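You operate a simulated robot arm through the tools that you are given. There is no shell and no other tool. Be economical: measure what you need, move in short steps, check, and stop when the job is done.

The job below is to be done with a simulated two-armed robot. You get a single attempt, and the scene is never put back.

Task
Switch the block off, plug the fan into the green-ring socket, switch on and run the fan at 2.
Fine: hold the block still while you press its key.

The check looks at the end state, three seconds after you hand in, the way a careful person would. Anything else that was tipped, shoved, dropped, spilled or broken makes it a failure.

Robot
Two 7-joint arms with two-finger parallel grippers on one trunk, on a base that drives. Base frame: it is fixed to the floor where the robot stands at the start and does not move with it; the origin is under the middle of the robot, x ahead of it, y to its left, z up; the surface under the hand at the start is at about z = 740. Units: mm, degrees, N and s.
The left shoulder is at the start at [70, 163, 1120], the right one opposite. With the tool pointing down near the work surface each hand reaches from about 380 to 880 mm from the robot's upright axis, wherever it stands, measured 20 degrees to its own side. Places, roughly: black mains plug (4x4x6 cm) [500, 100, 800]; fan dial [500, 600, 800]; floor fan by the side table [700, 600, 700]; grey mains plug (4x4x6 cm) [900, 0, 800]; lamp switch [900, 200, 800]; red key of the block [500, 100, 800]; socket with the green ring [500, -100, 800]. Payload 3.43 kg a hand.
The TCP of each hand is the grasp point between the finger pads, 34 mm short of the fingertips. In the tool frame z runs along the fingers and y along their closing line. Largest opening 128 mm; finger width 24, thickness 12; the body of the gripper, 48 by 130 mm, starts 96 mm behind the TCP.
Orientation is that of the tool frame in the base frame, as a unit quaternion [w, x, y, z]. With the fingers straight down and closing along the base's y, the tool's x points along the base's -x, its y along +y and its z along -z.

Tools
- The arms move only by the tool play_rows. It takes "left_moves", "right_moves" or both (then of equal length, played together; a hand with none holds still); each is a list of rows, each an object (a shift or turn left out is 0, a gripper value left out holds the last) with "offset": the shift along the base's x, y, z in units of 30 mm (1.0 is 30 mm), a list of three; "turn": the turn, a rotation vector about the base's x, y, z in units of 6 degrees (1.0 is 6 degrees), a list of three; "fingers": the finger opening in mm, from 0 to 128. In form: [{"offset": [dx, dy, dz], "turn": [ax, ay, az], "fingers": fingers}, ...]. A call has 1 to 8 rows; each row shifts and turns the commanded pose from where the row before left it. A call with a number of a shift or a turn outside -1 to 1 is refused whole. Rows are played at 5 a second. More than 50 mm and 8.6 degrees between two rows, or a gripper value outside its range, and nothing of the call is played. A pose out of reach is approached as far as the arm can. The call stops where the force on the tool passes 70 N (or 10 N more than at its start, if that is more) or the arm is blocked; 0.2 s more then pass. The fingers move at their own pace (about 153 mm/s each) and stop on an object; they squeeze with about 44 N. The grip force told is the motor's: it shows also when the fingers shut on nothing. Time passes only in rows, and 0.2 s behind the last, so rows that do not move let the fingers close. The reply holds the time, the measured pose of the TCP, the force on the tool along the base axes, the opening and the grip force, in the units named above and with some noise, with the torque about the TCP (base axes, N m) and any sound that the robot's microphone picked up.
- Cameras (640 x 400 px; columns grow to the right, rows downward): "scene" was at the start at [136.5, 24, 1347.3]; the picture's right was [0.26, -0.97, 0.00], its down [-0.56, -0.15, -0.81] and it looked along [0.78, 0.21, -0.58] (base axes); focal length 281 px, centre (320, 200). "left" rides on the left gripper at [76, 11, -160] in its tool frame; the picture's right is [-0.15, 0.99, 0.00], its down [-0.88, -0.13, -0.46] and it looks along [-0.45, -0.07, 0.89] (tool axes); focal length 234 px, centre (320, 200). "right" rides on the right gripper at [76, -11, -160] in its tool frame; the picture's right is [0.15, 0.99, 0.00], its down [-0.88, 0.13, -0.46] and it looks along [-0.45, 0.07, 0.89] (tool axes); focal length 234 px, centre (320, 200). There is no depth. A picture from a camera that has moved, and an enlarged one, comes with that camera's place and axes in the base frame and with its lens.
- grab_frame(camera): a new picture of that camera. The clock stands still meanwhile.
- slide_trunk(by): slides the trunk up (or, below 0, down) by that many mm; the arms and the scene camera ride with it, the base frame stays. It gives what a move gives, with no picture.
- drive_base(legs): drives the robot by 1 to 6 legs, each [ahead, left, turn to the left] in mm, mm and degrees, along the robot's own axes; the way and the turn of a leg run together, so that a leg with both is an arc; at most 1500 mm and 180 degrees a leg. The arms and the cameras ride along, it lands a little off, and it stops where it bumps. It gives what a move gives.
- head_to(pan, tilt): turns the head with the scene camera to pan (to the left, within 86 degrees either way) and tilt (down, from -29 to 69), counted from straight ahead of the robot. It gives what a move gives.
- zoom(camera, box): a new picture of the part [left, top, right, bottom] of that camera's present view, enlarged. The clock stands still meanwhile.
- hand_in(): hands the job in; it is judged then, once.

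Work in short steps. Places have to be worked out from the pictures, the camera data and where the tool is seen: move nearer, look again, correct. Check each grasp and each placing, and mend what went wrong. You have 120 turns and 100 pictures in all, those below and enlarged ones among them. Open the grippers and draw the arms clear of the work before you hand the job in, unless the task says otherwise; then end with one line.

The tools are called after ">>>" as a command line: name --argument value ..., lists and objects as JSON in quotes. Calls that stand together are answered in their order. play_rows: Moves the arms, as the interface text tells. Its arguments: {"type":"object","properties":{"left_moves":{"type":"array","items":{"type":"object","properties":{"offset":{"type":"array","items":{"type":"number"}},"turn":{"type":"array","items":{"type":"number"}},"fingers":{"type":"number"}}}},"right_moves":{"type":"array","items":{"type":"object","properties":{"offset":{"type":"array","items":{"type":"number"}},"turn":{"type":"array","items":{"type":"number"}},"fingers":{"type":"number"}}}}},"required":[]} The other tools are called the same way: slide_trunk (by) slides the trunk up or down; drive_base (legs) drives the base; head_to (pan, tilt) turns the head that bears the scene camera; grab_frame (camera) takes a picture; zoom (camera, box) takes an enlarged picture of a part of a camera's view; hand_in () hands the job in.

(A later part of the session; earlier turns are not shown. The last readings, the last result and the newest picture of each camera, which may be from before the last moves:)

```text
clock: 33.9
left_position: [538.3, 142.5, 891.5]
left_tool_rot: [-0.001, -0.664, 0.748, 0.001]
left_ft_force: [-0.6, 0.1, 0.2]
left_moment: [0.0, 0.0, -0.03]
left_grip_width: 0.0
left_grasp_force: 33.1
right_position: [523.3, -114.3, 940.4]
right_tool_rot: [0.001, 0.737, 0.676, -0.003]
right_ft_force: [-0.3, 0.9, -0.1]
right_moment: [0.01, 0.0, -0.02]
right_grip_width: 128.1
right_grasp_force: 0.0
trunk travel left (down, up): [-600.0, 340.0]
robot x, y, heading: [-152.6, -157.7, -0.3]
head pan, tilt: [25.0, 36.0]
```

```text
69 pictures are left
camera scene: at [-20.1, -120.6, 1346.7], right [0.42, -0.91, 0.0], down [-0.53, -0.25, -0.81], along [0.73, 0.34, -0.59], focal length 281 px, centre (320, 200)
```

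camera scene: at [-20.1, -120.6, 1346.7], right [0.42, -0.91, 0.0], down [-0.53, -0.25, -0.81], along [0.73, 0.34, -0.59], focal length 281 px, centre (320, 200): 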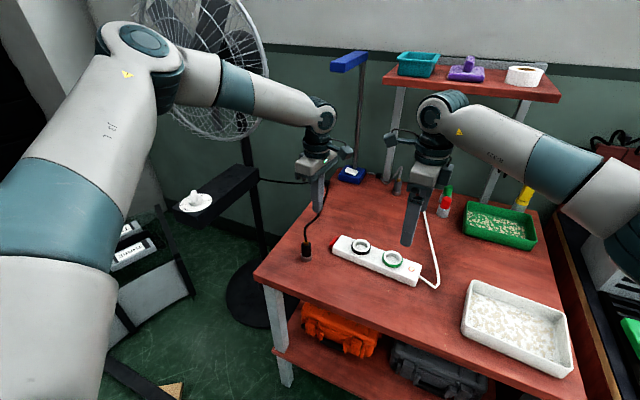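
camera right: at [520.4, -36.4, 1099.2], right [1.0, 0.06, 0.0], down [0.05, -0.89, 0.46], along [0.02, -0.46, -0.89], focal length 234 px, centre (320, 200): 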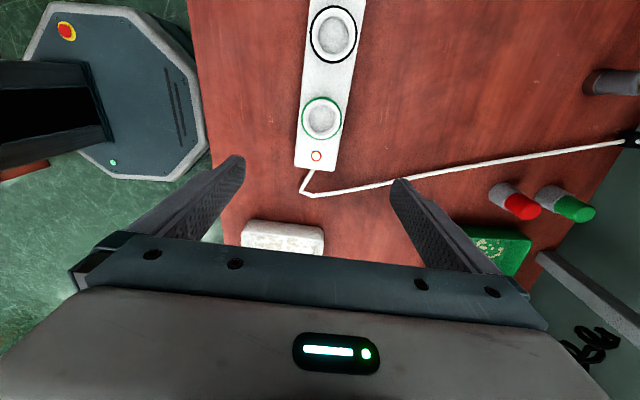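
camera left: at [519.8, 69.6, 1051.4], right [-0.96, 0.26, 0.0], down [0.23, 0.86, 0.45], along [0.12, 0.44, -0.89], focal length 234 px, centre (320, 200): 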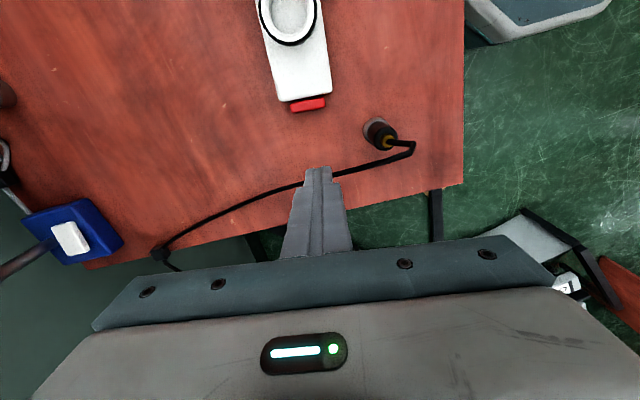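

Block now has a tilt of about 6°, key at about (540, 91, 760). Lower the right hand around the block end and the left fingertips beside the key.

>>> play_rows --right_moves '[{"offset": [-0.13, 0.13, -0.9], "turn": [0, 0, -0.17]}, {"offset": [0, 0, -0.9]}, {"offset": [0, 0, -0.9]}, {"offset": [0, 0, -0.9]}, {"offset": [0, 0, -0.9]}, {"offset": [0, 0, -0.6], "fingers": 74}, {"offset": [0, 0, -0.27]}, {}]' --left_moves '[{"offset": [0.07, 0, -0.7]}, {"offset": [0, 0, -0.7]}, {"offset": [0, 0, -0.7]}, {"offset": [0, 0, -0.5]}, {"offset": [0, 0, -0.4]}, {"offset": [0, 0, -0.3]}, {"offset": [0, 0, -0.2]}, {}]'

>>> grab_frame --camera "left"

>>> grab_frame --camera "right"

>>> zoom --camera "scene" --box '[260, 180, 460, 305]'

```text
clock: 35.7
left_position: [509.4, 159.4, 810.9]
left_tool_rot: [-0.001, -0.664, 0.748, -0.001]
left_ft_force: [-0.2, 0.2, 0.5]
left_moment: [-0.03, -0.01, -0.02]
left_grip_width: 0.0
left_grasp_force: 32.9
left hand out of reach, approached as far as the arm can: row 2, 3, 4, 5, 6, 7
right_position: [521.6, -111.7, 779.4]
right_tool_rot: [0.0, 0.742, 0.67, -0.003]
right_ft_force: [0.2, -0.2, -0.1]
right_moment: [0.0, 0.0, 0.01]
right_grip_width: 74.1
right_grasp_force: 0.0
trunk travel left (down, up): [-600.0, 340.0]
robot x, y, heading: [-150.4, -155.7, -0.5]
head pan, tilt: [25.0, 36.0]
```

```text
68 pictures are left
camera left: at [489.9, 86.5, 971.1], right [-0.96, 0.26, 0.0], down [0.23, 0.86, 0.45], along [0.12, 0.44, -0.89], focal length 234 px, centre (320, 200)
```

left: 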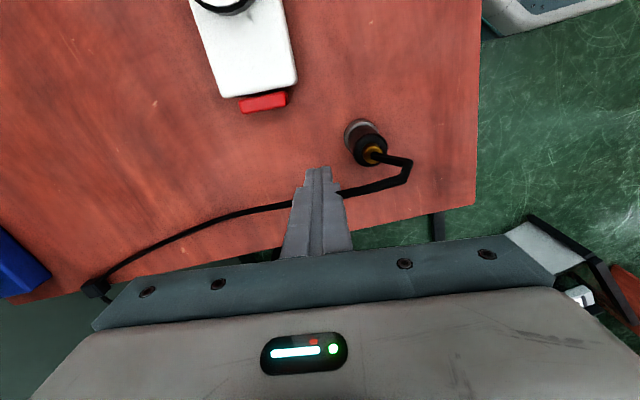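

```text
67 pictures are left
camera right: at [518.5, -33.8, 938.8], right [1.0, 0.04, 0.0], down [0.04, -0.89, 0.46], along [0.02, -0.46, -0.89], focal length 234 px, centre (320, 200)
```

right: 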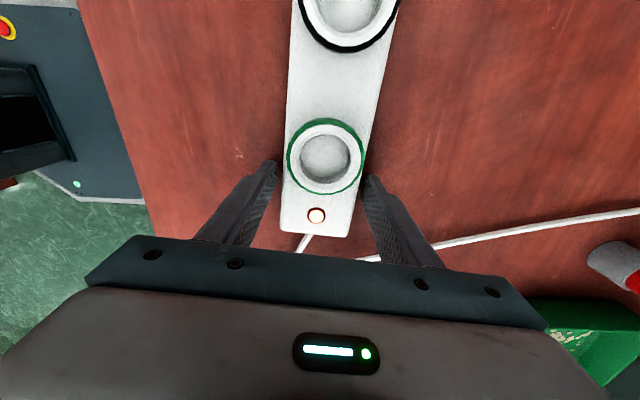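

```text
3.20 times, centred on (360, 242) of scene
camera zoom: at [-21.0, -122.1, 1346.8], right [0.42, -0.91, 0.0], down [-0.53, -0.25, -0.81], along [0.73, 0.34, -0.59], focal length 900 px, centre (192, 64)
```

zoom: 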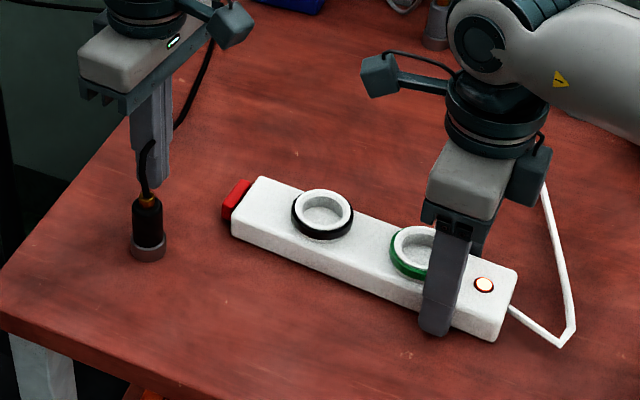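

The left arm stops at z≈811 in this high-elbow pose. I raise both hands and lower the trunk by 140 mm, which should give the left arm room downward.

>>> play_rows --right_moves '[{"offset": [0, 0, 0.9], "fingers": 128}, {"offset": [0, 0, 0.9]}, {"offset": [0, 0, 0.9]}, {"offset": [0, 0, 0.9]}, {"offset": [0, 0, 0.9]}, {"offset": [0, 0, 0.9]}, {"offset": [0, 0, 0.9]}, {"offset": [0, 0, 0.9]}]' --left_moves '[{"offset": [0, 0, 0.9]}, {"offset": [0, 0, 0.9]}, {"offset": [0, 0, 0.9]}, {"offset": [0, 0, 0.9]}, {"offset": [0, 0, 0.9]}, {"offset": [0, 0, 0.9]}, {"offset": [0, 0, 0.9]}, {"offset": [0, 0, 0.9]}]'

>>> slide_trunk --by -140

>>> grab_frame --camera "scene"

```text
clock: 37.5
left_position: [510.1, 156.9, 1024.0]
left_tool_rot: [0.001, -0.664, 0.747, 0.0]
left_ft_force: [-0.7, -0.6, -0.4]
left_moment: [0.02, 0.01, -0.02]
left_grip_width: 0.1
left_grasp_force: 33.3
right_position: [522.2, -111.2, 996.5]
right_tool_rot: [0.001, 0.743, 0.669, -0.002]
right_ft_force: [-1.0, 0.1, -0.2]
right_moment: [0.0, -0.03, 0.0]
right_grip_width: 128.1
right_grasp_force: 0.0
trunk travel left (down, up): [-600.0, 340.0]
robot x, y, heading: [-155.8, -157.0, -0.3]
head pan, tilt: [25.0, 36.0]
```

```text
clock: 39.2
left_position: [511.3, 157.5, 884.1]
left_tool_rot: [-0.001, -0.664, 0.748, -0.001]
left_ft_force: [-0.1, -0.5, 0.4]
left_moment: [0.02, -0.03, 0.01]
left_grip_width: 0.2
left_grasp_force: 33.0
right_position: [522.5, -111.2, 856.0]
right_tool_rot: [0.0, 0.743, 0.669, -0.003]
right_ft_force: [0.4, -0.2, -0.2]
right_moment: [-0.01, 0.0, -0.02]
right_grip_width: 128.1
right_grasp_force: 0.0
trunk travel left (down, up): [-460.0, 480.0]
robot x, y, heading: [-150.9, -156.1, -0.2]
head pan, tilt: [25.0, 36.0]
```

```text
65 pictures are left
camera scene: at [-21.3, -122.2, 1206.9], right [0.42, -0.91, 0.0], down [-0.53, -0.25, -0.81], along [0.74, 0.34, -0.59], focal length 281 px, centre (320, 200)
```

scene: 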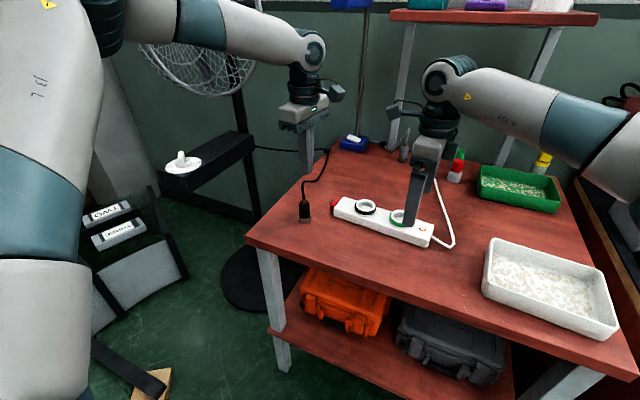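

Now lower again: left to beside the key, right around the block.

>>> play_rows --right_moves '[{"offset": [-0.07, 0, -0.6]}, {"offset": [0, 0, -0.6]}, {"offset": [0, 0, -0.6]}, {"offset": [0, 0, -0.5]}, {"offset": [0, 0, -0.25]}, {"fingers": 74}, {}, {}]' --left_moves '[{"offset": [0.5, -0.4, -0.3]}, {"offset": [0.5, -0.2, -0.3]}, {"offset": [0, 0, -0.6]}, {"offset": [0, 0, -0.6]}, {"offset": [0, 0, -0.5]}, {"offset": [0, 0, -0.5]}, {"offset": [0, 0, -0.4]}, {}]'

>>> grab_frame --camera "left"

>>> grab_frame --camera "right"

>>> zoom --camera "scene" --box '[260, 130, 460, 255]'

```text
clock: 41.0
left_position: [542.0, 139.6, 788.6]
left_tool_rot: [-0.001, -0.664, 0.748, -0.001]
left_ft_force: [-0.3, -1.1, -0.4]
left_moment: [0.0, -0.01, -0.01]
left_grip_width: 0.0
left_grasp_force: 32.8
right_position: [519.2, -110.5, 778.2]
right_tool_rot: [0.0, 0.743, 0.669, -0.002]
right_ft_force: [0.4, -1.2, -0.8]
right_moment: [0.02, -0.02, 0.0]
right_grip_width: 73.9
right_grasp_force: 0.0
trunk travel left (down, up): [-460.0, 480.0]
robot x, y, heading: [-153.1, -160.7, -0.3]
head pan, tilt: [25.0, 36.0]
```

```text
64 pictures are left
camera left: at [523.3, 66.6, 948.2], right [-0.96, 0.26, 0.0], down [0.23, 0.86, 0.45], along [0.12, 0.44, -0.89], focal length 234 px, centre (320, 200)
```

left: 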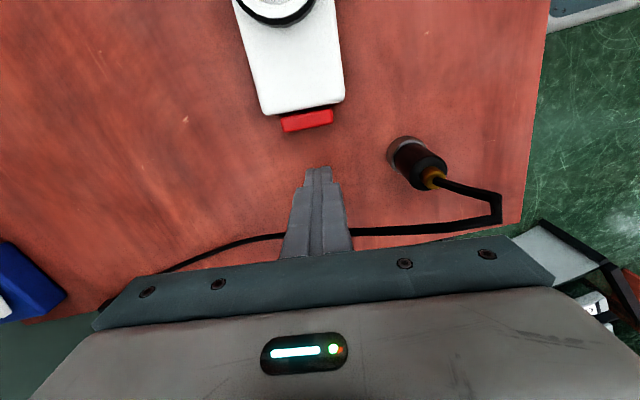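

```text
63 pictures are left
camera right: at [517.7, -33.4, 938.2], right [1.0, 0.04, 0.0], down [0.04, -0.89, 0.46], along [0.02, -0.46, -0.89], focal length 234 px, centre (320, 200)
```

right: 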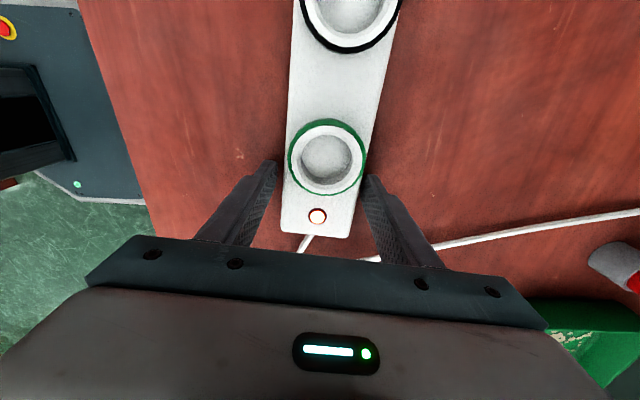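

```text
3.20 times, centred on (360, 192) of scene
camera zoom: at [-21.0, -122.1, 1206.9], right [0.42, -0.91, 0.0], down [-0.53, -0.25, -0.81], along [0.73, 0.34, -0.59], focal length 900 px, centre (192, 224)
```

zoom: 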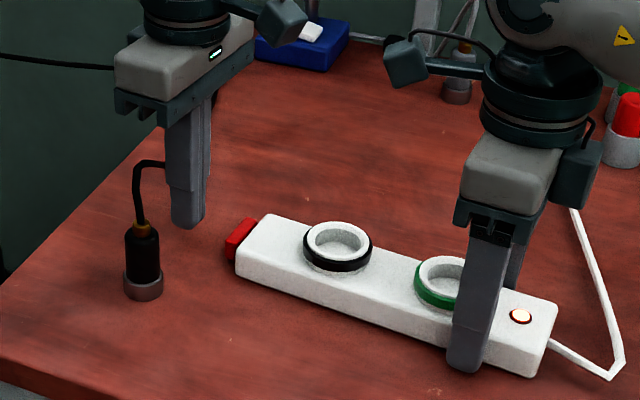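

Both are in place. Grip the block first, then advance the left fingertips to just short of the key.

>>> play_rows --right_moves '[{"fingers": 50}, {}, {}, {}, {}, {}]' --left_moves '[{}, {}, {"offset": [0, -0.3, -0.1]}, {"offset": [0, -0.3, 0]}, {"offset": [0, -0.2, 0]}, {}]'

>>> grab_frame --camera "left"

>>> zoom --camera "scene" --box '[280, 150, 440, 250]'

```text
clock: 42.4
left_position: [540.3, 115.7, 785.5]
left_tool_rot: [-0.001, -0.664, 0.748, -0.001]
left_ft_force: [0.6, 0.3, 0.0]
left_moment: [-0.04, 0.01, 0.03]
left_grip_width: 0.3
left_grasp_force: 33.0
right_position: [520.5, -110.8, 778.7]
right_tool_rot: [0.0, 0.743, 0.669, -0.002]
right_ft_force: [-0.1, 0.0, 1.5]
right_moment: [-0.17, -0.12, 0.18]
right_grip_width: 61.4
right_grasp_force: 44.0
trunk travel left (down, up): [-460.0, 480.0]
robot x, y, heading: [-153.0, -160.8, -0.3]
head pan, tilt: [25.0, 36.0]
```

```text
61 pictures are left
camera left: at [521.7, 42.5, 945.4], right [-0.96, 0.26, 0.0], down [0.23, 0.86, 0.45], along [0.12, 0.44, -0.89], focal length 234 px, centre (320, 200)
```

left: 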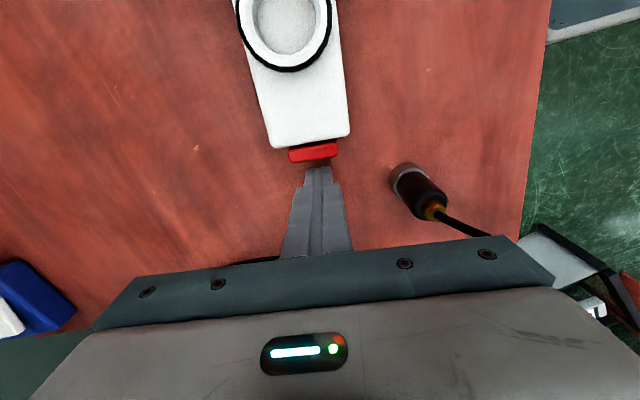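

```text
4.00 times, centred on (360, 200) of scene
camera zoom: at [-21.1, -122.1, 1206.9], right [0.42, -0.91, 0.0], down [-0.53, -0.25, -0.81], along [0.73, 0.34, -0.59], focal length 1125 px, centre (160, 200)
```

zoom: 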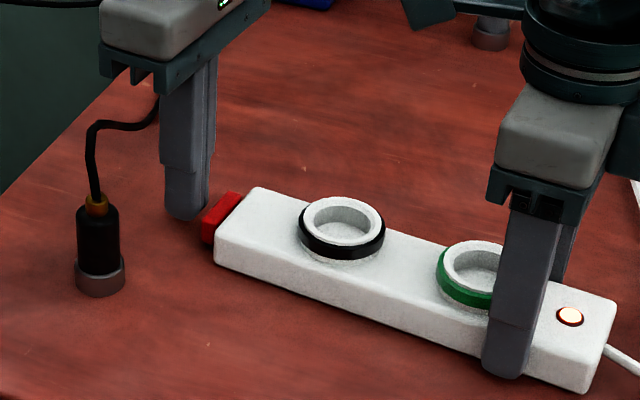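

Fingertips are nearly touching the key, in line with it. Push in 3 mm steps.

>>> play_rows --left_moves '[{"offset": [0, -0.1, 0]}, {"offset": [0, -0.1, 0]}, {"offset": [0, -0.1, 0]}, {}]'

>>> zoom --camera "scene" --box '[280, 150, 440, 250]'

```text
clock: 43.4
left_position: [540.6, 106.3, 786.2]
left_tool_rot: [-0.001, -0.663, 0.748, -0.001]
left_ft_force: [1.4, 2.2, -0.3]
left_moment: [0.08, -0.06, 0.02]
left_grip_width: 0.0
left_grasp_force: 33.2
right_position: [520.4, -110.4, 778.9]
right_tool_rot: [0.001, 0.743, 0.669, -0.003]
right_ft_force: [-2.2, -2.0, 0.8]
right_moment: [0.27, -0.16, 0.4]
right_grip_width: 61.5
right_grasp_force: 44.0
trunk travel left (down, up): [-460.0, 480.0]
robot x, y, heading: [-155.9, -161.2, -0.3]
head pan, tilt: [25.0, 36.0]
```

```text
4.00 times, centred on (360, 200) of scene
camera zoom: at [-21.1, -122.0, 1206.9], right [0.42, -0.91, 0.0], down [-0.53, -0.25, -0.81], along [0.73, 0.34, -0.59], focal length 1125 px, centre (160, 200)
```

zoom: 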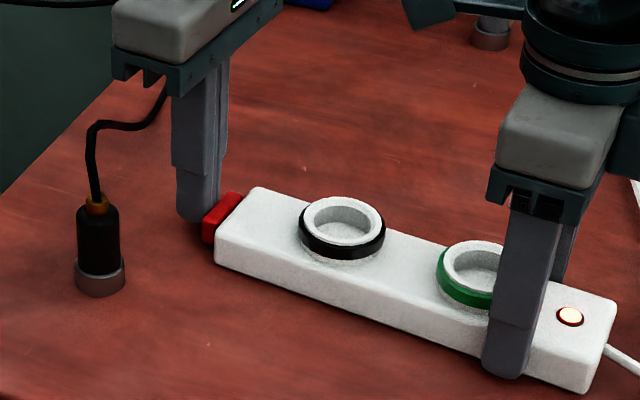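

Contact with about 2 N; the lamp is still lit. Keep pushing in 2 mm steps.

>>> play_rows --left_moves '[{"offset": [0, -0.07, 0]}, {"offset": [0, -0.07, 0]}, {}]'

>>> zoom --camera "scene" --box '[280, 150, 440, 250]'

```text
clock: 44.2
left_position: [538.1, 104.9, 785.7]
left_tool_rot: [-0.001, -0.664, 0.748, -0.001]
left_ft_force: [2.0, 5.3, -1.9]
left_moment: [0.16, -0.07, 0.04]
left_grip_width: 0.0
left_grasp_force: 32.8
left hand out of reach, approached as far as the arm can: row 2
right_position: [520.9, -111.1, 778.3]
right_tool_rot: [0.0, 0.743, 0.669, -0.003]
right_ft_force: [-2.5, -3.7, 1.6]
right_moment: [0.33, -0.15, 0.55]
right_grip_width: 61.4
right_grasp_force: 43.6
trunk travel left (down, up): [-460.0, 480.0]
robot x, y, heading: [-149.4, -159.8, 0.0]
head pan, tilt: [25.0, 36.0]
```

```text
4.00 times, centred on (360, 200) of scene
camera zoom: at [-21.1, -121.9, 1206.9], right [0.42, -0.91, 0.0], down [-0.53, -0.25, -0.81], along [0.74, 0.34, -0.59], focal length 1125 px, centre (160, 200)
```

zoom: 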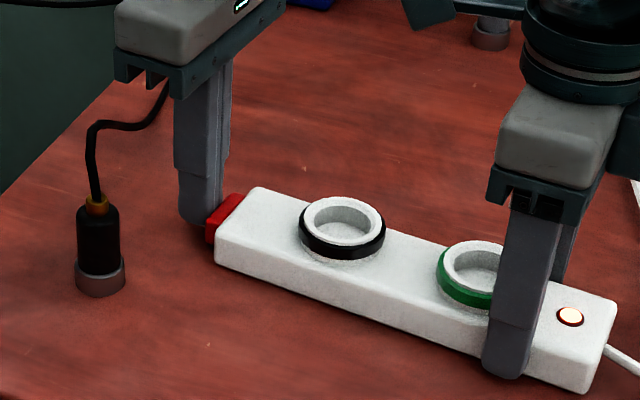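

The arm's inward limit is reached at y≈105, but tilting the fingers inward moves the tips further: 3° steps give about 2 mm each.

>>> play_rows --left_moves '[{"turn": [-0.5, 0, 0]}, {"turn": [-0.5, 0, 0]}, {"turn": [-0.5, 0, 0]}, {}]'

>>> zoom --camera "scene" --box '[280, 150, 440, 250]'

```text
clock: 45.2
left_position: [538.9, 105.2, 785.2]
left_tool_rot: [-0.054, -0.662, 0.745, -0.059]
left_ft_force: [-1.4, 11.3, -1.0]
left_moment: [0.39, 0.09, -0.03]
left_grip_width: 0.2
left_grasp_force: 32.8
right_position: [521.6, -110.7, 777.8]
right_tool_rot: [0.001, 0.745, 0.668, -0.002]
right_ft_force: [0.8, -10.0, 1.5]
right_moment: [0.05, -0.23, -0.22]
right_grip_width: 61.6
right_grasp_force: 43.8
trunk travel left (down, up): [-460.0, 480.0]
robot x, y, heading: [-151.4, -158.3, -0.4]
head pan, tilt: [25.0, 36.0]
heard: click
```

```text
4.00 times, centred on (360, 200) of scene
camera zoom: at [-21.1, -122.1, 1206.9], right [0.42, -0.91, 0.0], down [-0.53, -0.25, -0.81], along [0.74, 0.34, -0.59], focal length 1125 px, centre (160, 200)
```

zoom: 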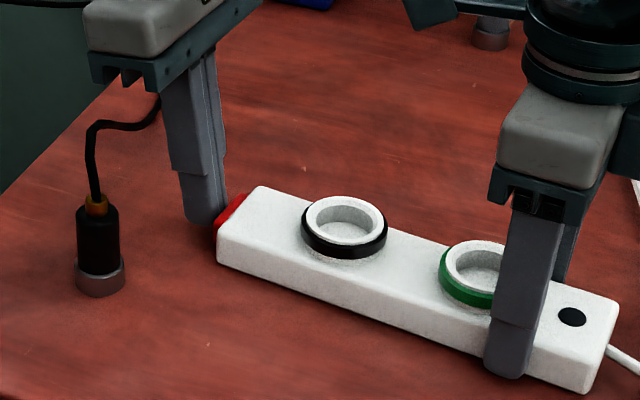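

A click, and the lamp is dark: the block is off. Back the left hand off and up, release the block and withdraw the right hand.

>>> play_rows --left_moves '[{"offset": [0, 0.5, 0]}, {"offset": [0, 0.6, 0], "turn": [0.75, 0, 0]}, {"offset": [0, 0.3, 0.5], "turn": [0.75, 0, 0]}, {"offset": [0, 0, 0.9]}, {"offset": [0, 0, 0.9]}, {"offset": [-0.5, 0, 0.9]}, {"offset": [-0.9, 0, 0.5]}, {"offset": [-0.9, 0, 0]}]' --right_moves '[{}, {}, {"fingers": 128}, {}, {}, {"offset": [0, 0, 0.9]}, {"offset": [0, 0, 0.9]}, {"offset": [0, 0, 0.9]}]'

>>> play_rows --right_moves '[{"offset": [0, 0, 0.9]}, {"offset": [0, -0.5, 0.9]}, {"offset": [0, -1, 0.5]}, {"offset": [0, -1, 0]}, {"offset": [0, -1, 0]}, {"offset": [0, -1, 0]}, {"offset": [0, -1, 0]}, {"offset": [0, -1, 0]}]' --left_moves '[{"fingers": 80}, {}, {}, {}, {}, {}, {}, {}]'

>>> grab_frame --camera "left"

>>> grab_frame --camera "scene"

>>> zoom --camera "scene" --box '[280, 130, 440, 230]'

```text
clock: 47.0
left_position: [469.1, 144.5, 895.9]
left_tool_rot: [-0.001, -0.664, 0.748, 0.0]
left_ft_force: [-1.3, 0.2, -0.6]
left_moment: [-0.01, 0.0, 0.01]
left_grip_width: 0.2
left_grasp_force: 33.1
right_position: [518.2, -114.2, 861.2]
right_tool_rot: [0.001, 0.743, 0.669, -0.002]
right_ft_force: [-0.9, 0.8, 0.2]
right_moment: [0.02, -0.01, 0.0]
right_grip_width: 128.1
right_grasp_force: 0.1
trunk travel left (down, up): [-460.0, 480.0]
robot x, y, heading: [-151.9, -161.1, -0.2]
head pan, tilt: [25.0, 36.0]
```

```text
clock: 48.8
left_position: [470.5, 145.0, 896.5]
left_tool_rot: [0.0, -0.664, 0.748, 0.0]
left_ft_force: [0.6, 0.4, 0.5]
left_moment: [0.02, 0.02, -0.01]
left_grip_width: 79.9
left_grasp_force: 0.1
right_position: [521.9, -307.0, 929.8]
right_tool_rot: [-0.001, 0.743, 0.669, -0.003]
right_ft_force: [-0.2, 0.5, 0.0]
right_moment: [0.01, 0.0, 0.0]
right_grip_width: 127.9
right_grasp_force: 0.1
trunk travel left (down, up): [-460.0, 480.0]
robot x, y, heading: [-152.4, -156.6, -0.3]
head pan, tilt: [25.0, 36.0]
```

```text
56 pictures are left
camera left: at [451.0, 71.3, 1056.0], right [-0.96, 0.26, 0.0], down [0.23, 0.86, 0.46], along [0.12, 0.44, -0.89], focal length 234 px, centre (320, 200)
```

left: 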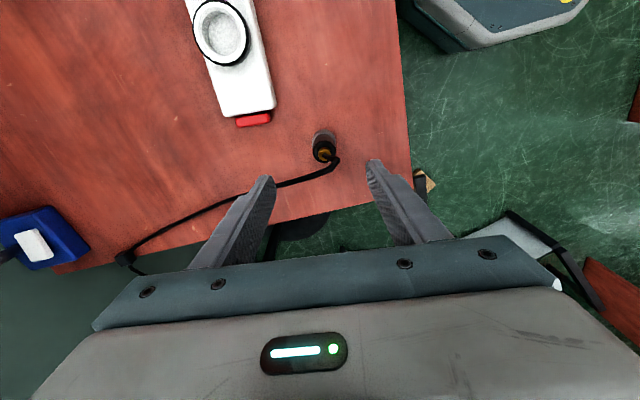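

```text
55 pictures are left
camera scene: at [-21.1, -123.0, 1206.9], right [0.42, -0.91, 0.0], down [-0.53, -0.24, -0.81], along [0.73, 0.34, -0.59], focal length 281 px, centre (320, 200)
```

scene: 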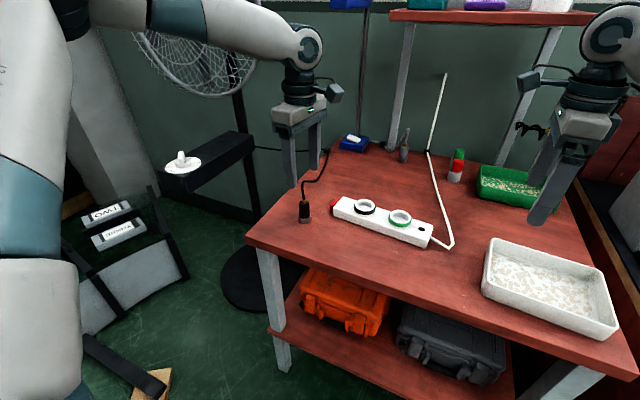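

```text
4.00 times, centred on (360, 180) of scene
camera zoom: at [-21.1, -123.0, 1206.9], right [0.42, -0.91, 0.0], down [-0.53, -0.24, -0.81], along [0.73, 0.34, -0.59], focal length 1125 px, centre (160, 280)
```

zoom: 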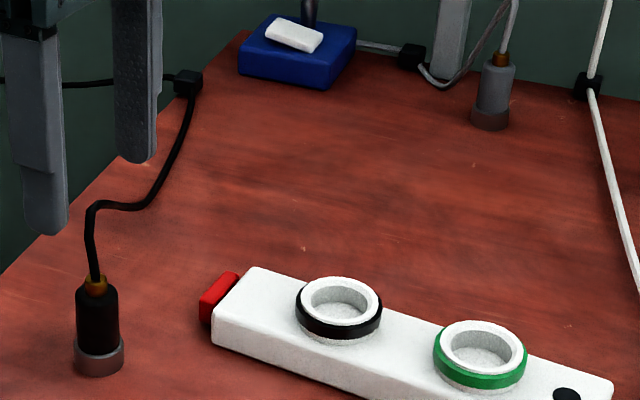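

Block lamp is dark and the arms are clear. I take a closer look at the plug from the left camera to fix its place.

>>> zoom --camera "left" --box '[260, 90, 420, 190]'

```text
4.00 times, centred on (340, 140) of left
camera zoom: at [451.0, 71.3, 1056.0], right [-0.96, 0.26, 0.0], down [0.23, 0.86, 0.46], along [0.12, 0.44, -0.89], focal length 937 px, centre (240, 440)
```

zoom: 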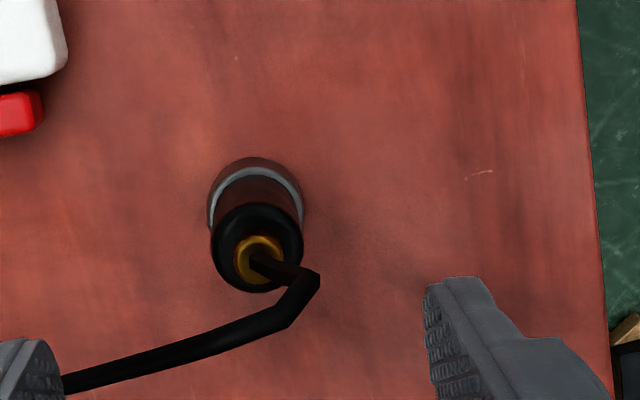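

The plug stands at about (465.5, 142.5), about 30 mm thick. I centre over it, go down to TCP z≈802 (gripping only its upper part so the fingers stay above the socket ring) and look.

>>> play_rows --left_moves '[{"offset": [-0.17, -0.07, -0.8]}, {"offset": [0, 0, -0.8]}, {"offset": [0, 0, -0.8]}, {"offset": [0, 0, -0.5]}, {"offset": [0, 0, -0.25]}, {}]'

>>> grab_frame --camera "left"

>>> zoom --camera "scene" --box '[240, 130, 400, 230]'

```text
clock: 50.2
left_position: [465.7, 143.6, 802.5]
left_tool_rot: [0.0, -0.664, 0.748, 0.0]
left_ft_force: [-0.3, 0.2, 0.2]
left_moment: [-0.01, -0.04, 0.0]
left_grip_width: 80.4
left_grasp_force: 0.0
right_position: [522.1, -306.0, 930.1]
right_tool_rot: [0.0, 0.743, 0.669, -0.003]
right_ft_force: [-0.6, 0.1, 0.6]
right_moment: [0.03, -0.02, 0.0]
right_grip_width: 128.1
right_grasp_force: 0.0
trunk travel left (down, up): [-460.0, 480.0]
robot x, y, heading: [-151.3, -157.2, -0.2]
head pan, tilt: [25.0, 36.0]
```

```text
52 pictures are left
camera left: at [446.5, 69.8, 962.3], right [-0.96, 0.26, 0.0], down [0.23, 0.86, 0.45], along [0.12, 0.44, -0.89], focal length 234 px, centre (320, 200)
```

left: 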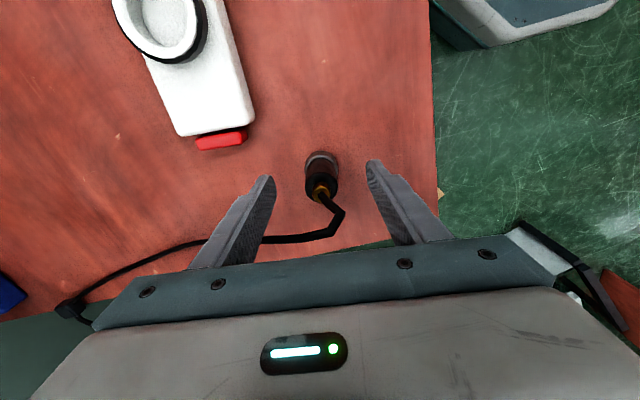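

```text
4.00 times, centred on (320, 180) of scene
camera zoom: at [-21.1, -122.2, 1206.9], right [0.42, -0.91, 0.0], down [-0.53, -0.25, -0.81], along [0.73, 0.34, -0.59], focal length 1125 px, centre (320, 280)
```

zoom: 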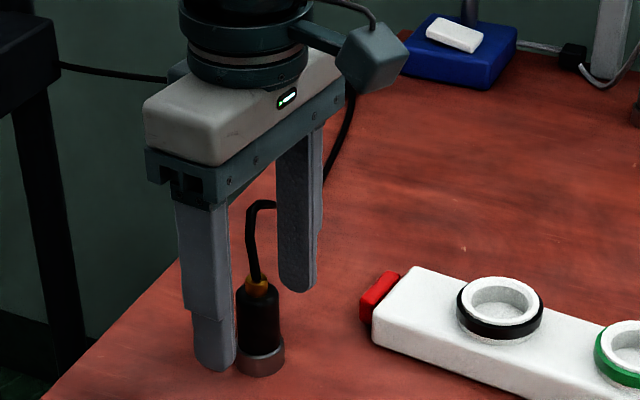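

Plug is between the fingers. Close on it.

>>> play_rows --left_moves '[{"fingers": 50}, {"fingers": 15}, {}, {}]'

>>> zoom --camera "scene" --box '[240, 130, 400, 230]'

```text
clock: 51.2
left_position: [465.2, 143.9, 802.9]
left_tool_rot: [0.0, -0.664, 0.748, -0.001]
left_ft_force: [0.3, 0.0, 0.4]
left_moment: [-0.01, -0.01, 0.01]
left_grip_width: 25.5
left_grasp_force: 43.9
right_position: [522.4, -306.0, 928.6]
right_tool_rot: [0.0, 0.743, 0.669, -0.003]
right_ft_force: [-0.8, 0.0, 0.5]
right_moment: [0.03, 0.01, -0.01]
right_grip_width: 128.0
right_grasp_force: 0.0
trunk travel left (down, up): [-460.0, 480.0]
robot x, y, heading: [-150.3, -154.7, -0.5]
head pan, tilt: [25.0, 36.0]
```

```text
4.00 times, centred on (320, 180) of scene
camera zoom: at [-21.0, -122.1, 1206.8], right [0.42, -0.91, 0.0], down [-0.53, -0.25, -0.81], along [0.73, 0.34, -0.59], focal length 1125 px, centre (320, 280)
```

zoom: 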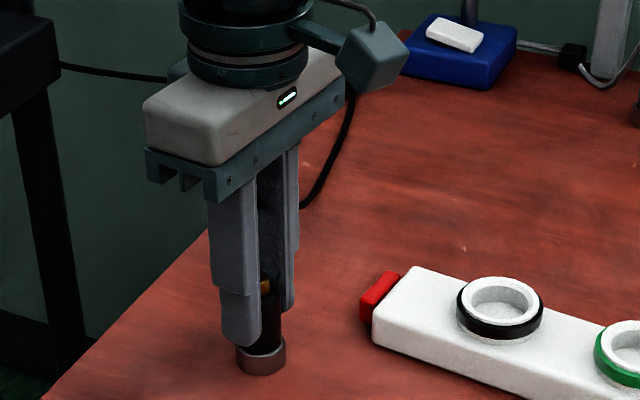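

Gripped at 25.5 mm. Lift it, pull the right hand back, and then I'll turn the base about 20° to the right, which carries the left hand over the socket without leaving its good reach.

>>> play_rows --left_moves '[{"offset": [0, 0, 0.3]}, {"offset": [0, 0, 0.6]}, {"offset": [0, 0, 0.7]}, {"offset": [0, 0, 0.7]}, {"offset": [0, 0, 0.7]}, {"offset": [0, 0, 0.3]}, {}]' --right_moves '[{"offset": [-0.7, 0.5, 0.5]}, {"offset": [-0.7, 0.5, 0.5]}, {"offset": [-0.7, 0.4, 0.5]}, {"offset": [-0.7, 0, 0.5]}, {"offset": [-0.7, 0, 0]}, {"offset": [-0.7, 0, 0]}, {}]'

>>> grab_frame --camera "scene"

>>> grab_frame --camera "left"

```text
clock: 52.8
left_position: [465.9, 142.8, 901.3]
left_tool_rot: [-0.001, -0.664, 0.748, 0.0]
left_ft_force: [0.4, 0.5, -1.0]
left_moment: [-0.02, 0.0, 0.01]
left_grip_width: 25.2
left_grasp_force: 44.1
right_position: [395.1, -268.1, 987.5]
right_tool_rot: [0.001, 0.743, 0.669, -0.004]
right_ft_force: [0.3, -0.4, 0.3]
right_moment: [-0.02, 0.0, -0.01]
right_grip_width: 128.0
right_grasp_force: 0.1
trunk travel left (down, up): [-460.0, 480.0]
robot x, y, heading: [-148.9, -159.1, -0.4]
head pan, tilt: [25.0, 36.0]
```

```text
49 pictures are left
camera scene: at [-20.7, -122.0, 1206.8], right [0.42, -0.91, 0.0], down [-0.53, -0.25, -0.81], along [0.73, 0.34, -0.59], focal length 281 px, centre (320, 200)
```

scene: 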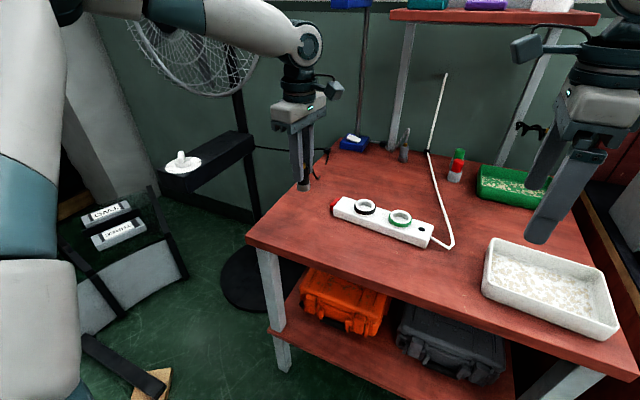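

```text
48 pictures are left
camera left: at [447.1, 70.9, 1061.4], right [-0.96, 0.26, 0.0], down [0.23, 0.86, 0.45], along [0.12, 0.44, -0.89], focal length 234 px, centre (320, 200)
```

left: 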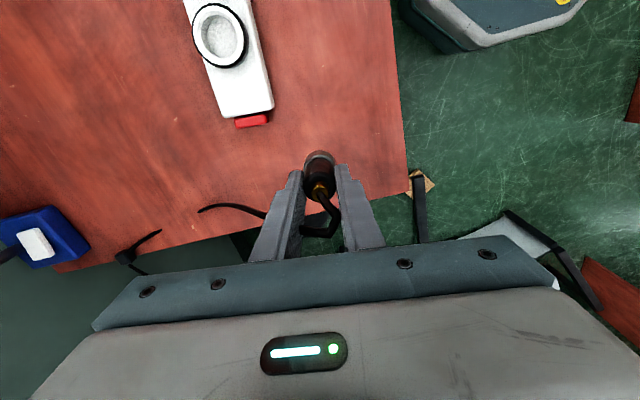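

The plug is held and upright. Turn the base 10° right first and check.

>>> drive_base --legs '[[0, 0, -10]]'

>>> grab_frame --camera "scene"

```text
clock: 53.9
left_position: [508.9, 33.2, 902.7]
left_tool_rot: [-0.001, -0.597, 0.802, 0.0]
left_ft_force: [0.0, -1.1, -1.2]
left_moment: [0.04, 0.01, -0.03]
left_grip_width: 25.5
left_grasp_force: 43.7
right_position: [369.7, -362.1, 985.3]
right_tool_rot: [0.0, 0.799, 0.602, -0.003]
right_ft_force: [-0.2, -0.6, -0.6]
right_moment: [0.01, 0.0, 0.0]
right_grip_width: 128.2
right_grasp_force: 0.1
trunk travel left (down, up): [-460.0, 480.0]
robot x, y, heading: [-152.9, -157.8, -10.5]
head pan, tilt: [25.0, 36.0]
```

```text
47 pictures are left
camera scene: at [-16.7, -145.6, 1206.8], right [0.25, -0.97, 0.0], down [-0.57, -0.15, -0.81], along [0.78, 0.21, -0.59], focal length 281 px, centre (320, 200)
```

scene: 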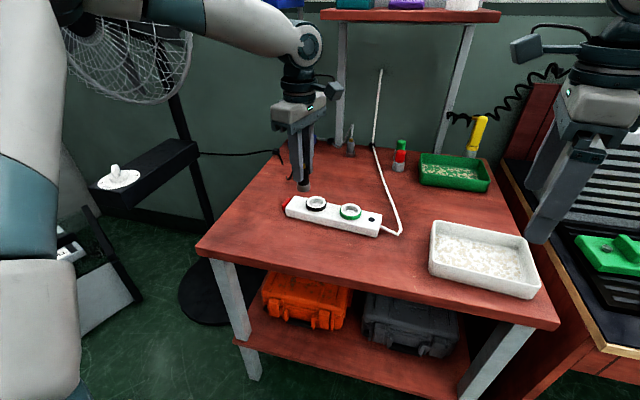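

Good. Another 10°.

>>> drive_base --legs '[[0, 0, -10]]'

>>> grab_frame --camera "scene"

>>> grab_frame --camera "left"

```text
clock: 55.0
left_position: [531.7, -85.3, 901.2]
left_tool_rot: [0.0, -0.525, 0.851, 0.001]
left_ft_force: [-0.5, 0.0, -0.9]
left_moment: [0.03, 0.01, 0.03]
left_grip_width: 25.2
left_grasp_force: 44.6
right_position: [325.9, -447.3, 987.7]
right_tool_rot: [-0.001, 0.848, 0.531, -0.002]
right_ft_force: [0.4, 0.1, 0.8]
right_moment: [0.03, 0.0, 0.0]
right_grip_width: 127.8
right_grasp_force: 0.1
trunk travel left (down, up): [-460.0, 480.0]
robot x, y, heading: [-151.5, -160.0, -20.0]
head pan, tilt: [25.0, 36.0]
```

```text
46 pictures are left
camera scene: at [-16.5, -168.7, 1206.8], right [0.08, -1.0, 0.0], down [-0.59, -0.05, -0.81], along [0.81, 0.07, -0.59], focal length 281 px, centre (320, 200)
```

scene: 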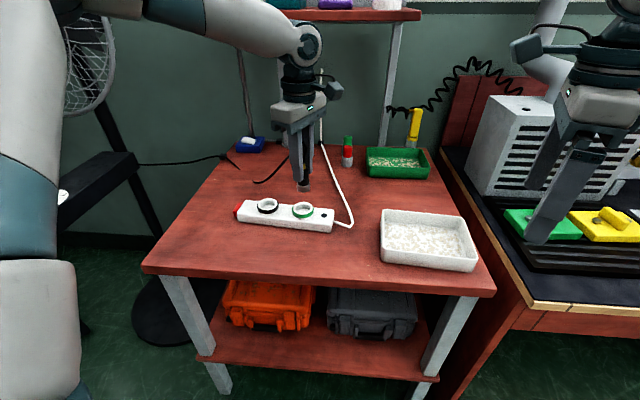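

```text
45 pictures are left
camera left: at [489.2, -145.9, 1061.3], right [-0.82, 0.57, 0.0], down [0.51, 0.73, 0.46], along [0.26, 0.37, -0.89], focal length 234 px, centre (320, 200)
```

left: 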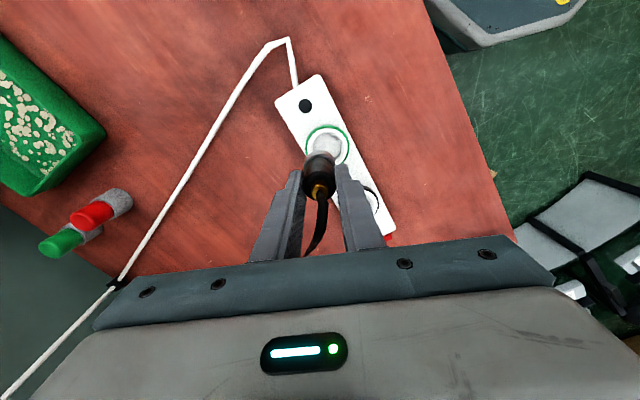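

The plug hangs almost above the green socket. I enlarge for the exact offset.

>>> zoom --camera "left" --box '[260, 80, 420, 180]'

>>> zoom --camera "scene" --box '[220, 140, 380, 240]'

```text
4.00 times, centred on (340, 130) of left
camera zoom: at [489.2, -145.9, 1061.3], right [-0.82, 0.57, 0.0], down [0.51, 0.73, 0.46], along [0.26, 0.37, -0.89], focal length 937 px, centre (240, 480)
```

zoom: 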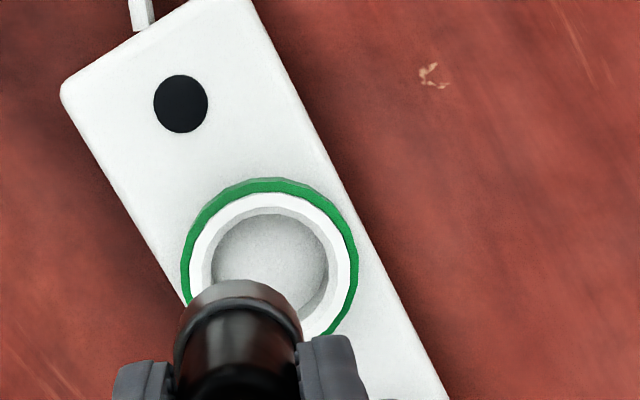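

```text
4.00 times, centred on (300, 190) of scene
camera zoom: at [-16.5, -168.7, 1206.8], right [0.08, -1.0, 0.0], down [-0.59, -0.05, -0.81], along [0.81, 0.07, -0.59], focal length 1125 px, centre (400, 240)
```

zoom: 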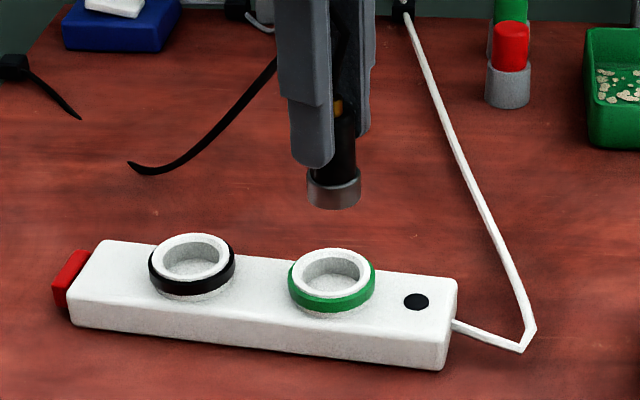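

The socket centre comes out at about (523, -83.6); the plug bottom sits where the pose predicts. Shift there and lower so the plug's bottom is about 12 mm above the ring.

>>> play_rows --left_moves '[{"offset": [-0.29, 0.057, -0.5]}, {"offset": [0, 0, -0.5]}, {"offset": [0, 0, -0.5]}, {}]'

>>> zoom --camera "left" --box '[240, 80, 400, 180]'

>>> zoom --camera "scene" --box '[250, 160, 350, 222]'

```text
clock: 56.0
left_position: [523.8, -81.8, 854.5]
left_tool_rot: [-0.002, -0.526, 0.851, 0.0]
left_ft_force: [0.0, 0.0, -0.2]
left_moment: [-0.02, -0.02, 0.02]
left_grip_width: 25.5
left_grasp_force: 44.4
right_position: [326.6, -447.2, 987.6]
right_tool_rot: [0.001, 0.847, 0.532, -0.003]
right_ft_force: [0.6, 0.0, 0.3]
right_moment: [0.02, -0.01, -0.03]
right_grip_width: 127.9
right_grasp_force: 0.0
trunk travel left (down, up): [-460.0, 480.0]
robot x, y, heading: [-152.2, -155.2, -20.0]
head pan, tilt: [25.0, 36.0]
```

```text
4.00 times, centred on (320, 130) of left
camera zoom: at [480.3, -143.0, 1015.8], right [-0.82, 0.57, 0.0], down [0.51, 0.73, 0.45], along [0.26, 0.37, -0.89], focal length 937 px, centre (320, 480)
```

zoom: 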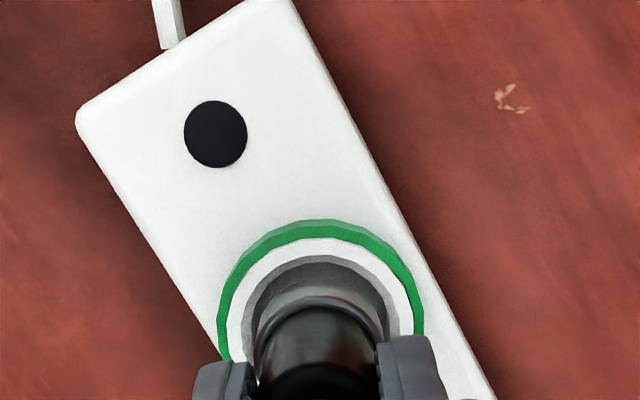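

```text
6.40 times, centred on (300, 191) of scene
camera zoom: at [-16.4, -168.2, 1206.9], right [0.08, -1.0, 0.0], down [-0.59, -0.05, -0.81], along [0.81, 0.07, -0.59], focal length 1801 px, centre (448, 258)
```

zoom: 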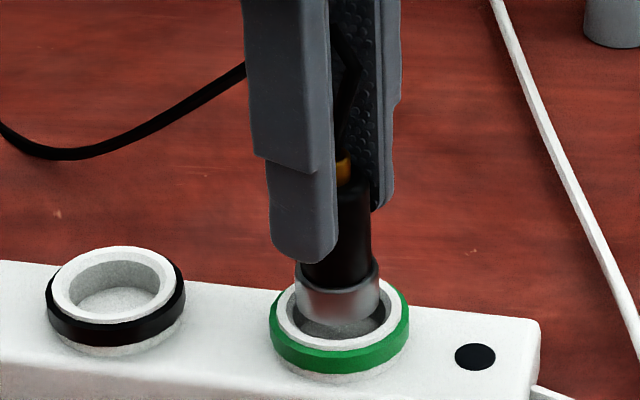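

Plug and ring are aligned within about a millimetre in both views. Lower in small steps, watching the force.

>>> play_rows --left_moves '[{"offset": [0, 0, -0.25]}, {"offset": [0, 0, -0.25]}, {"offset": [0, 0, -0.15]}, {"offset": [0, 0, -0.15]}, {}]'

>>> zoom --camera "scene" --box '[250, 160, 350, 222]'

```text
clock: 57.2
left_position: [521.8, -82.3, 834.6]
left_tool_rot: [0.002, -0.526, 0.851, -0.003]
left_ft_force: [7.7, 5.2, 31.2]
left_moment: [0.37, -0.04, -0.09]
left_grip_width: 25.6
left_grasp_force: 44.3
right_position: [324.1, -446.3, 987.8]
right_tool_rot: [0.0, 0.848, 0.531, -0.002]
right_ft_force: [0.0, 0.2, -0.4]
right_moment: [-0.01, 0.03, 0.02]
right_grip_width: 127.8
right_grasp_force: 0.0
trunk travel left (down, up): [-460.0, 480.0]
robot x, y, heading: [-150.9, -157.1, -20.0]
head pan, tilt: [25.0, 36.0]
```

```text
6.40 times, centred on (300, 191) of scene
camera zoom: at [-18.6, -167.9, 1207.5], right [0.08, -1.0, 0.0], down [-0.58, -0.05, -0.81], along [0.81, 0.07, -0.59], focal length 1801 px, centre (448, 258)
```

zoom: 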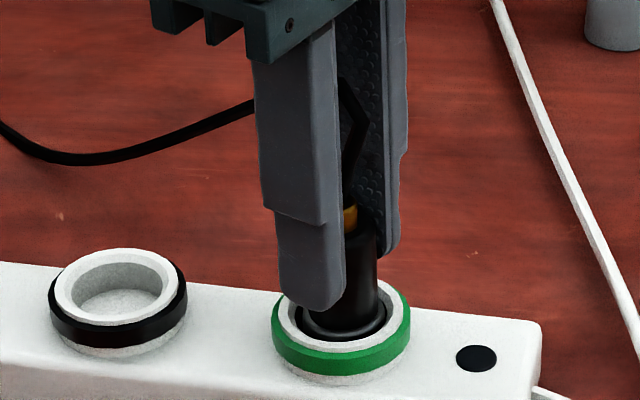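

About 31 N now, with the plug's bottom 8 mm below the ring top. I check its seating from the left camera.

>>> zoom --camera "left" --box '[240, 80, 400, 180]'

```text
4.00 times, centred on (320, 130) of left
camera zoom: at [479.0, -144.2, 995.0], right [-0.82, 0.57, -0.01], down [0.51, 0.73, 0.46], along [0.27, 0.37, -0.89], focal length 937 px, centre (320, 480)
```

zoom: 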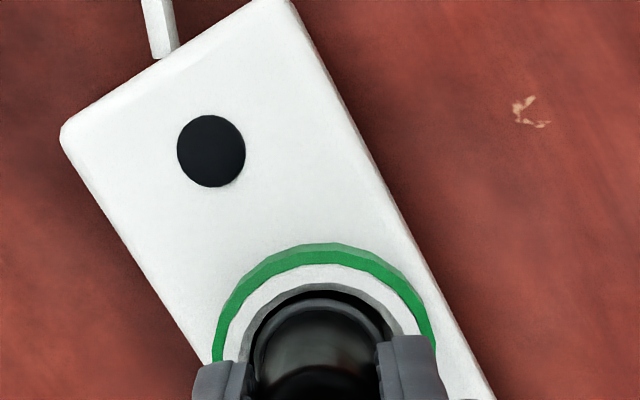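

The flange sits inside the recess all round. Push a bit harder in small steps.

>>> play_rows --left_moves '[{"offset": [0, 0, -0.1]}, {"offset": [0, 0, -0.1]}, {}]'

>>> zoom --camera "scene" --box '[250, 160, 350, 222]'

```text
clock: 58.0
left_position: [522.5, -83.7, 826.5]
left_tool_rot: [0.0, -0.525, 0.851, -0.001]
left_ft_force: [7.5, -0.8, 27.9]
left_moment: [-0.18, -0.49, -0.06]
left_grip_width: 25.4
left_grasp_force: 43.9
right_position: [325.6, -447.7, 988.0]
right_tool_rot: [0.0, 0.847, 0.531, -0.002]
right_ft_force: [0.0, -0.6, 1.0]
right_moment: [-0.04, 0.02, 0.0]
right_grip_width: 127.8
right_grasp_force: 0.1
trunk travel left (down, up): [-460.0, 480.0]
robot x, y, heading: [-149.8, -161.0, -20.3]
head pan, tilt: [25.0, 36.0]
```

```text
6.40 times, centred on (300, 191) of scene
camera zoom: at [-18.6, -168.7, 1207.1], right [0.08, -1.0, 0.0], down [-0.58, -0.05, -0.81], along [0.81, 0.07, -0.59], focal length 1801 px, centre (448, 258)
```

zoom: 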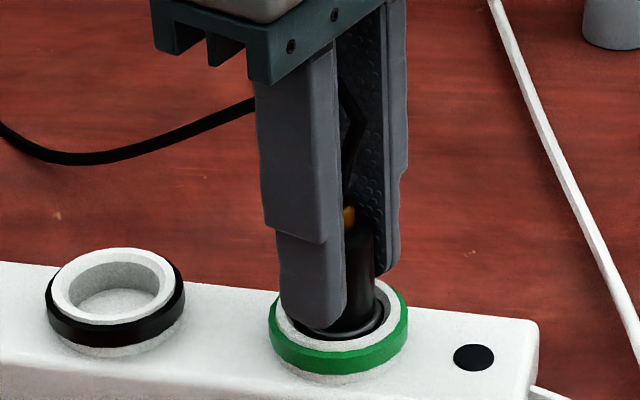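

The fingers slid about 8 mm down the plug, so it appears to have bottomed out. I check its seating closely.

>>> zoom --camera "scene" --box '[280, 185, 330, 216]'

>>> zoom --camera "left" --box '[260, 100, 380, 175]'

```text
12.80 times, centred on (305, 200) of scene
camera zoom: at [-18.6, -168.7, 1207.1], right [0.08, -1.0, 0.0], down [-0.58, -0.05, -0.81], along [0.81, 0.07, -0.59], focal length 3601 px, centre (512, 194)
```

zoom: 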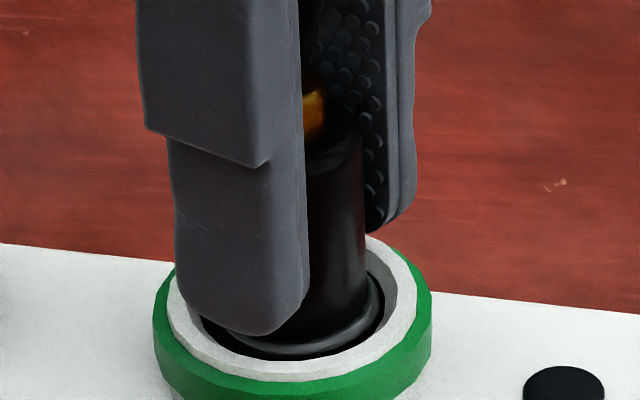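

```text
5.33 times, centred on (320, 138) of left
camera zoom: at [478.5, -145.5, 987.4], right [-0.82, 0.57, 0.0], down [0.51, 0.73, 0.46], along [0.26, 0.37, -0.89], focal length 1249 px, centre (320, 533)
```

zoom: 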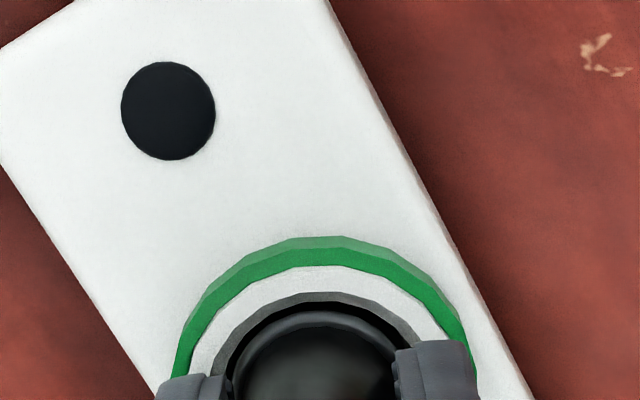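

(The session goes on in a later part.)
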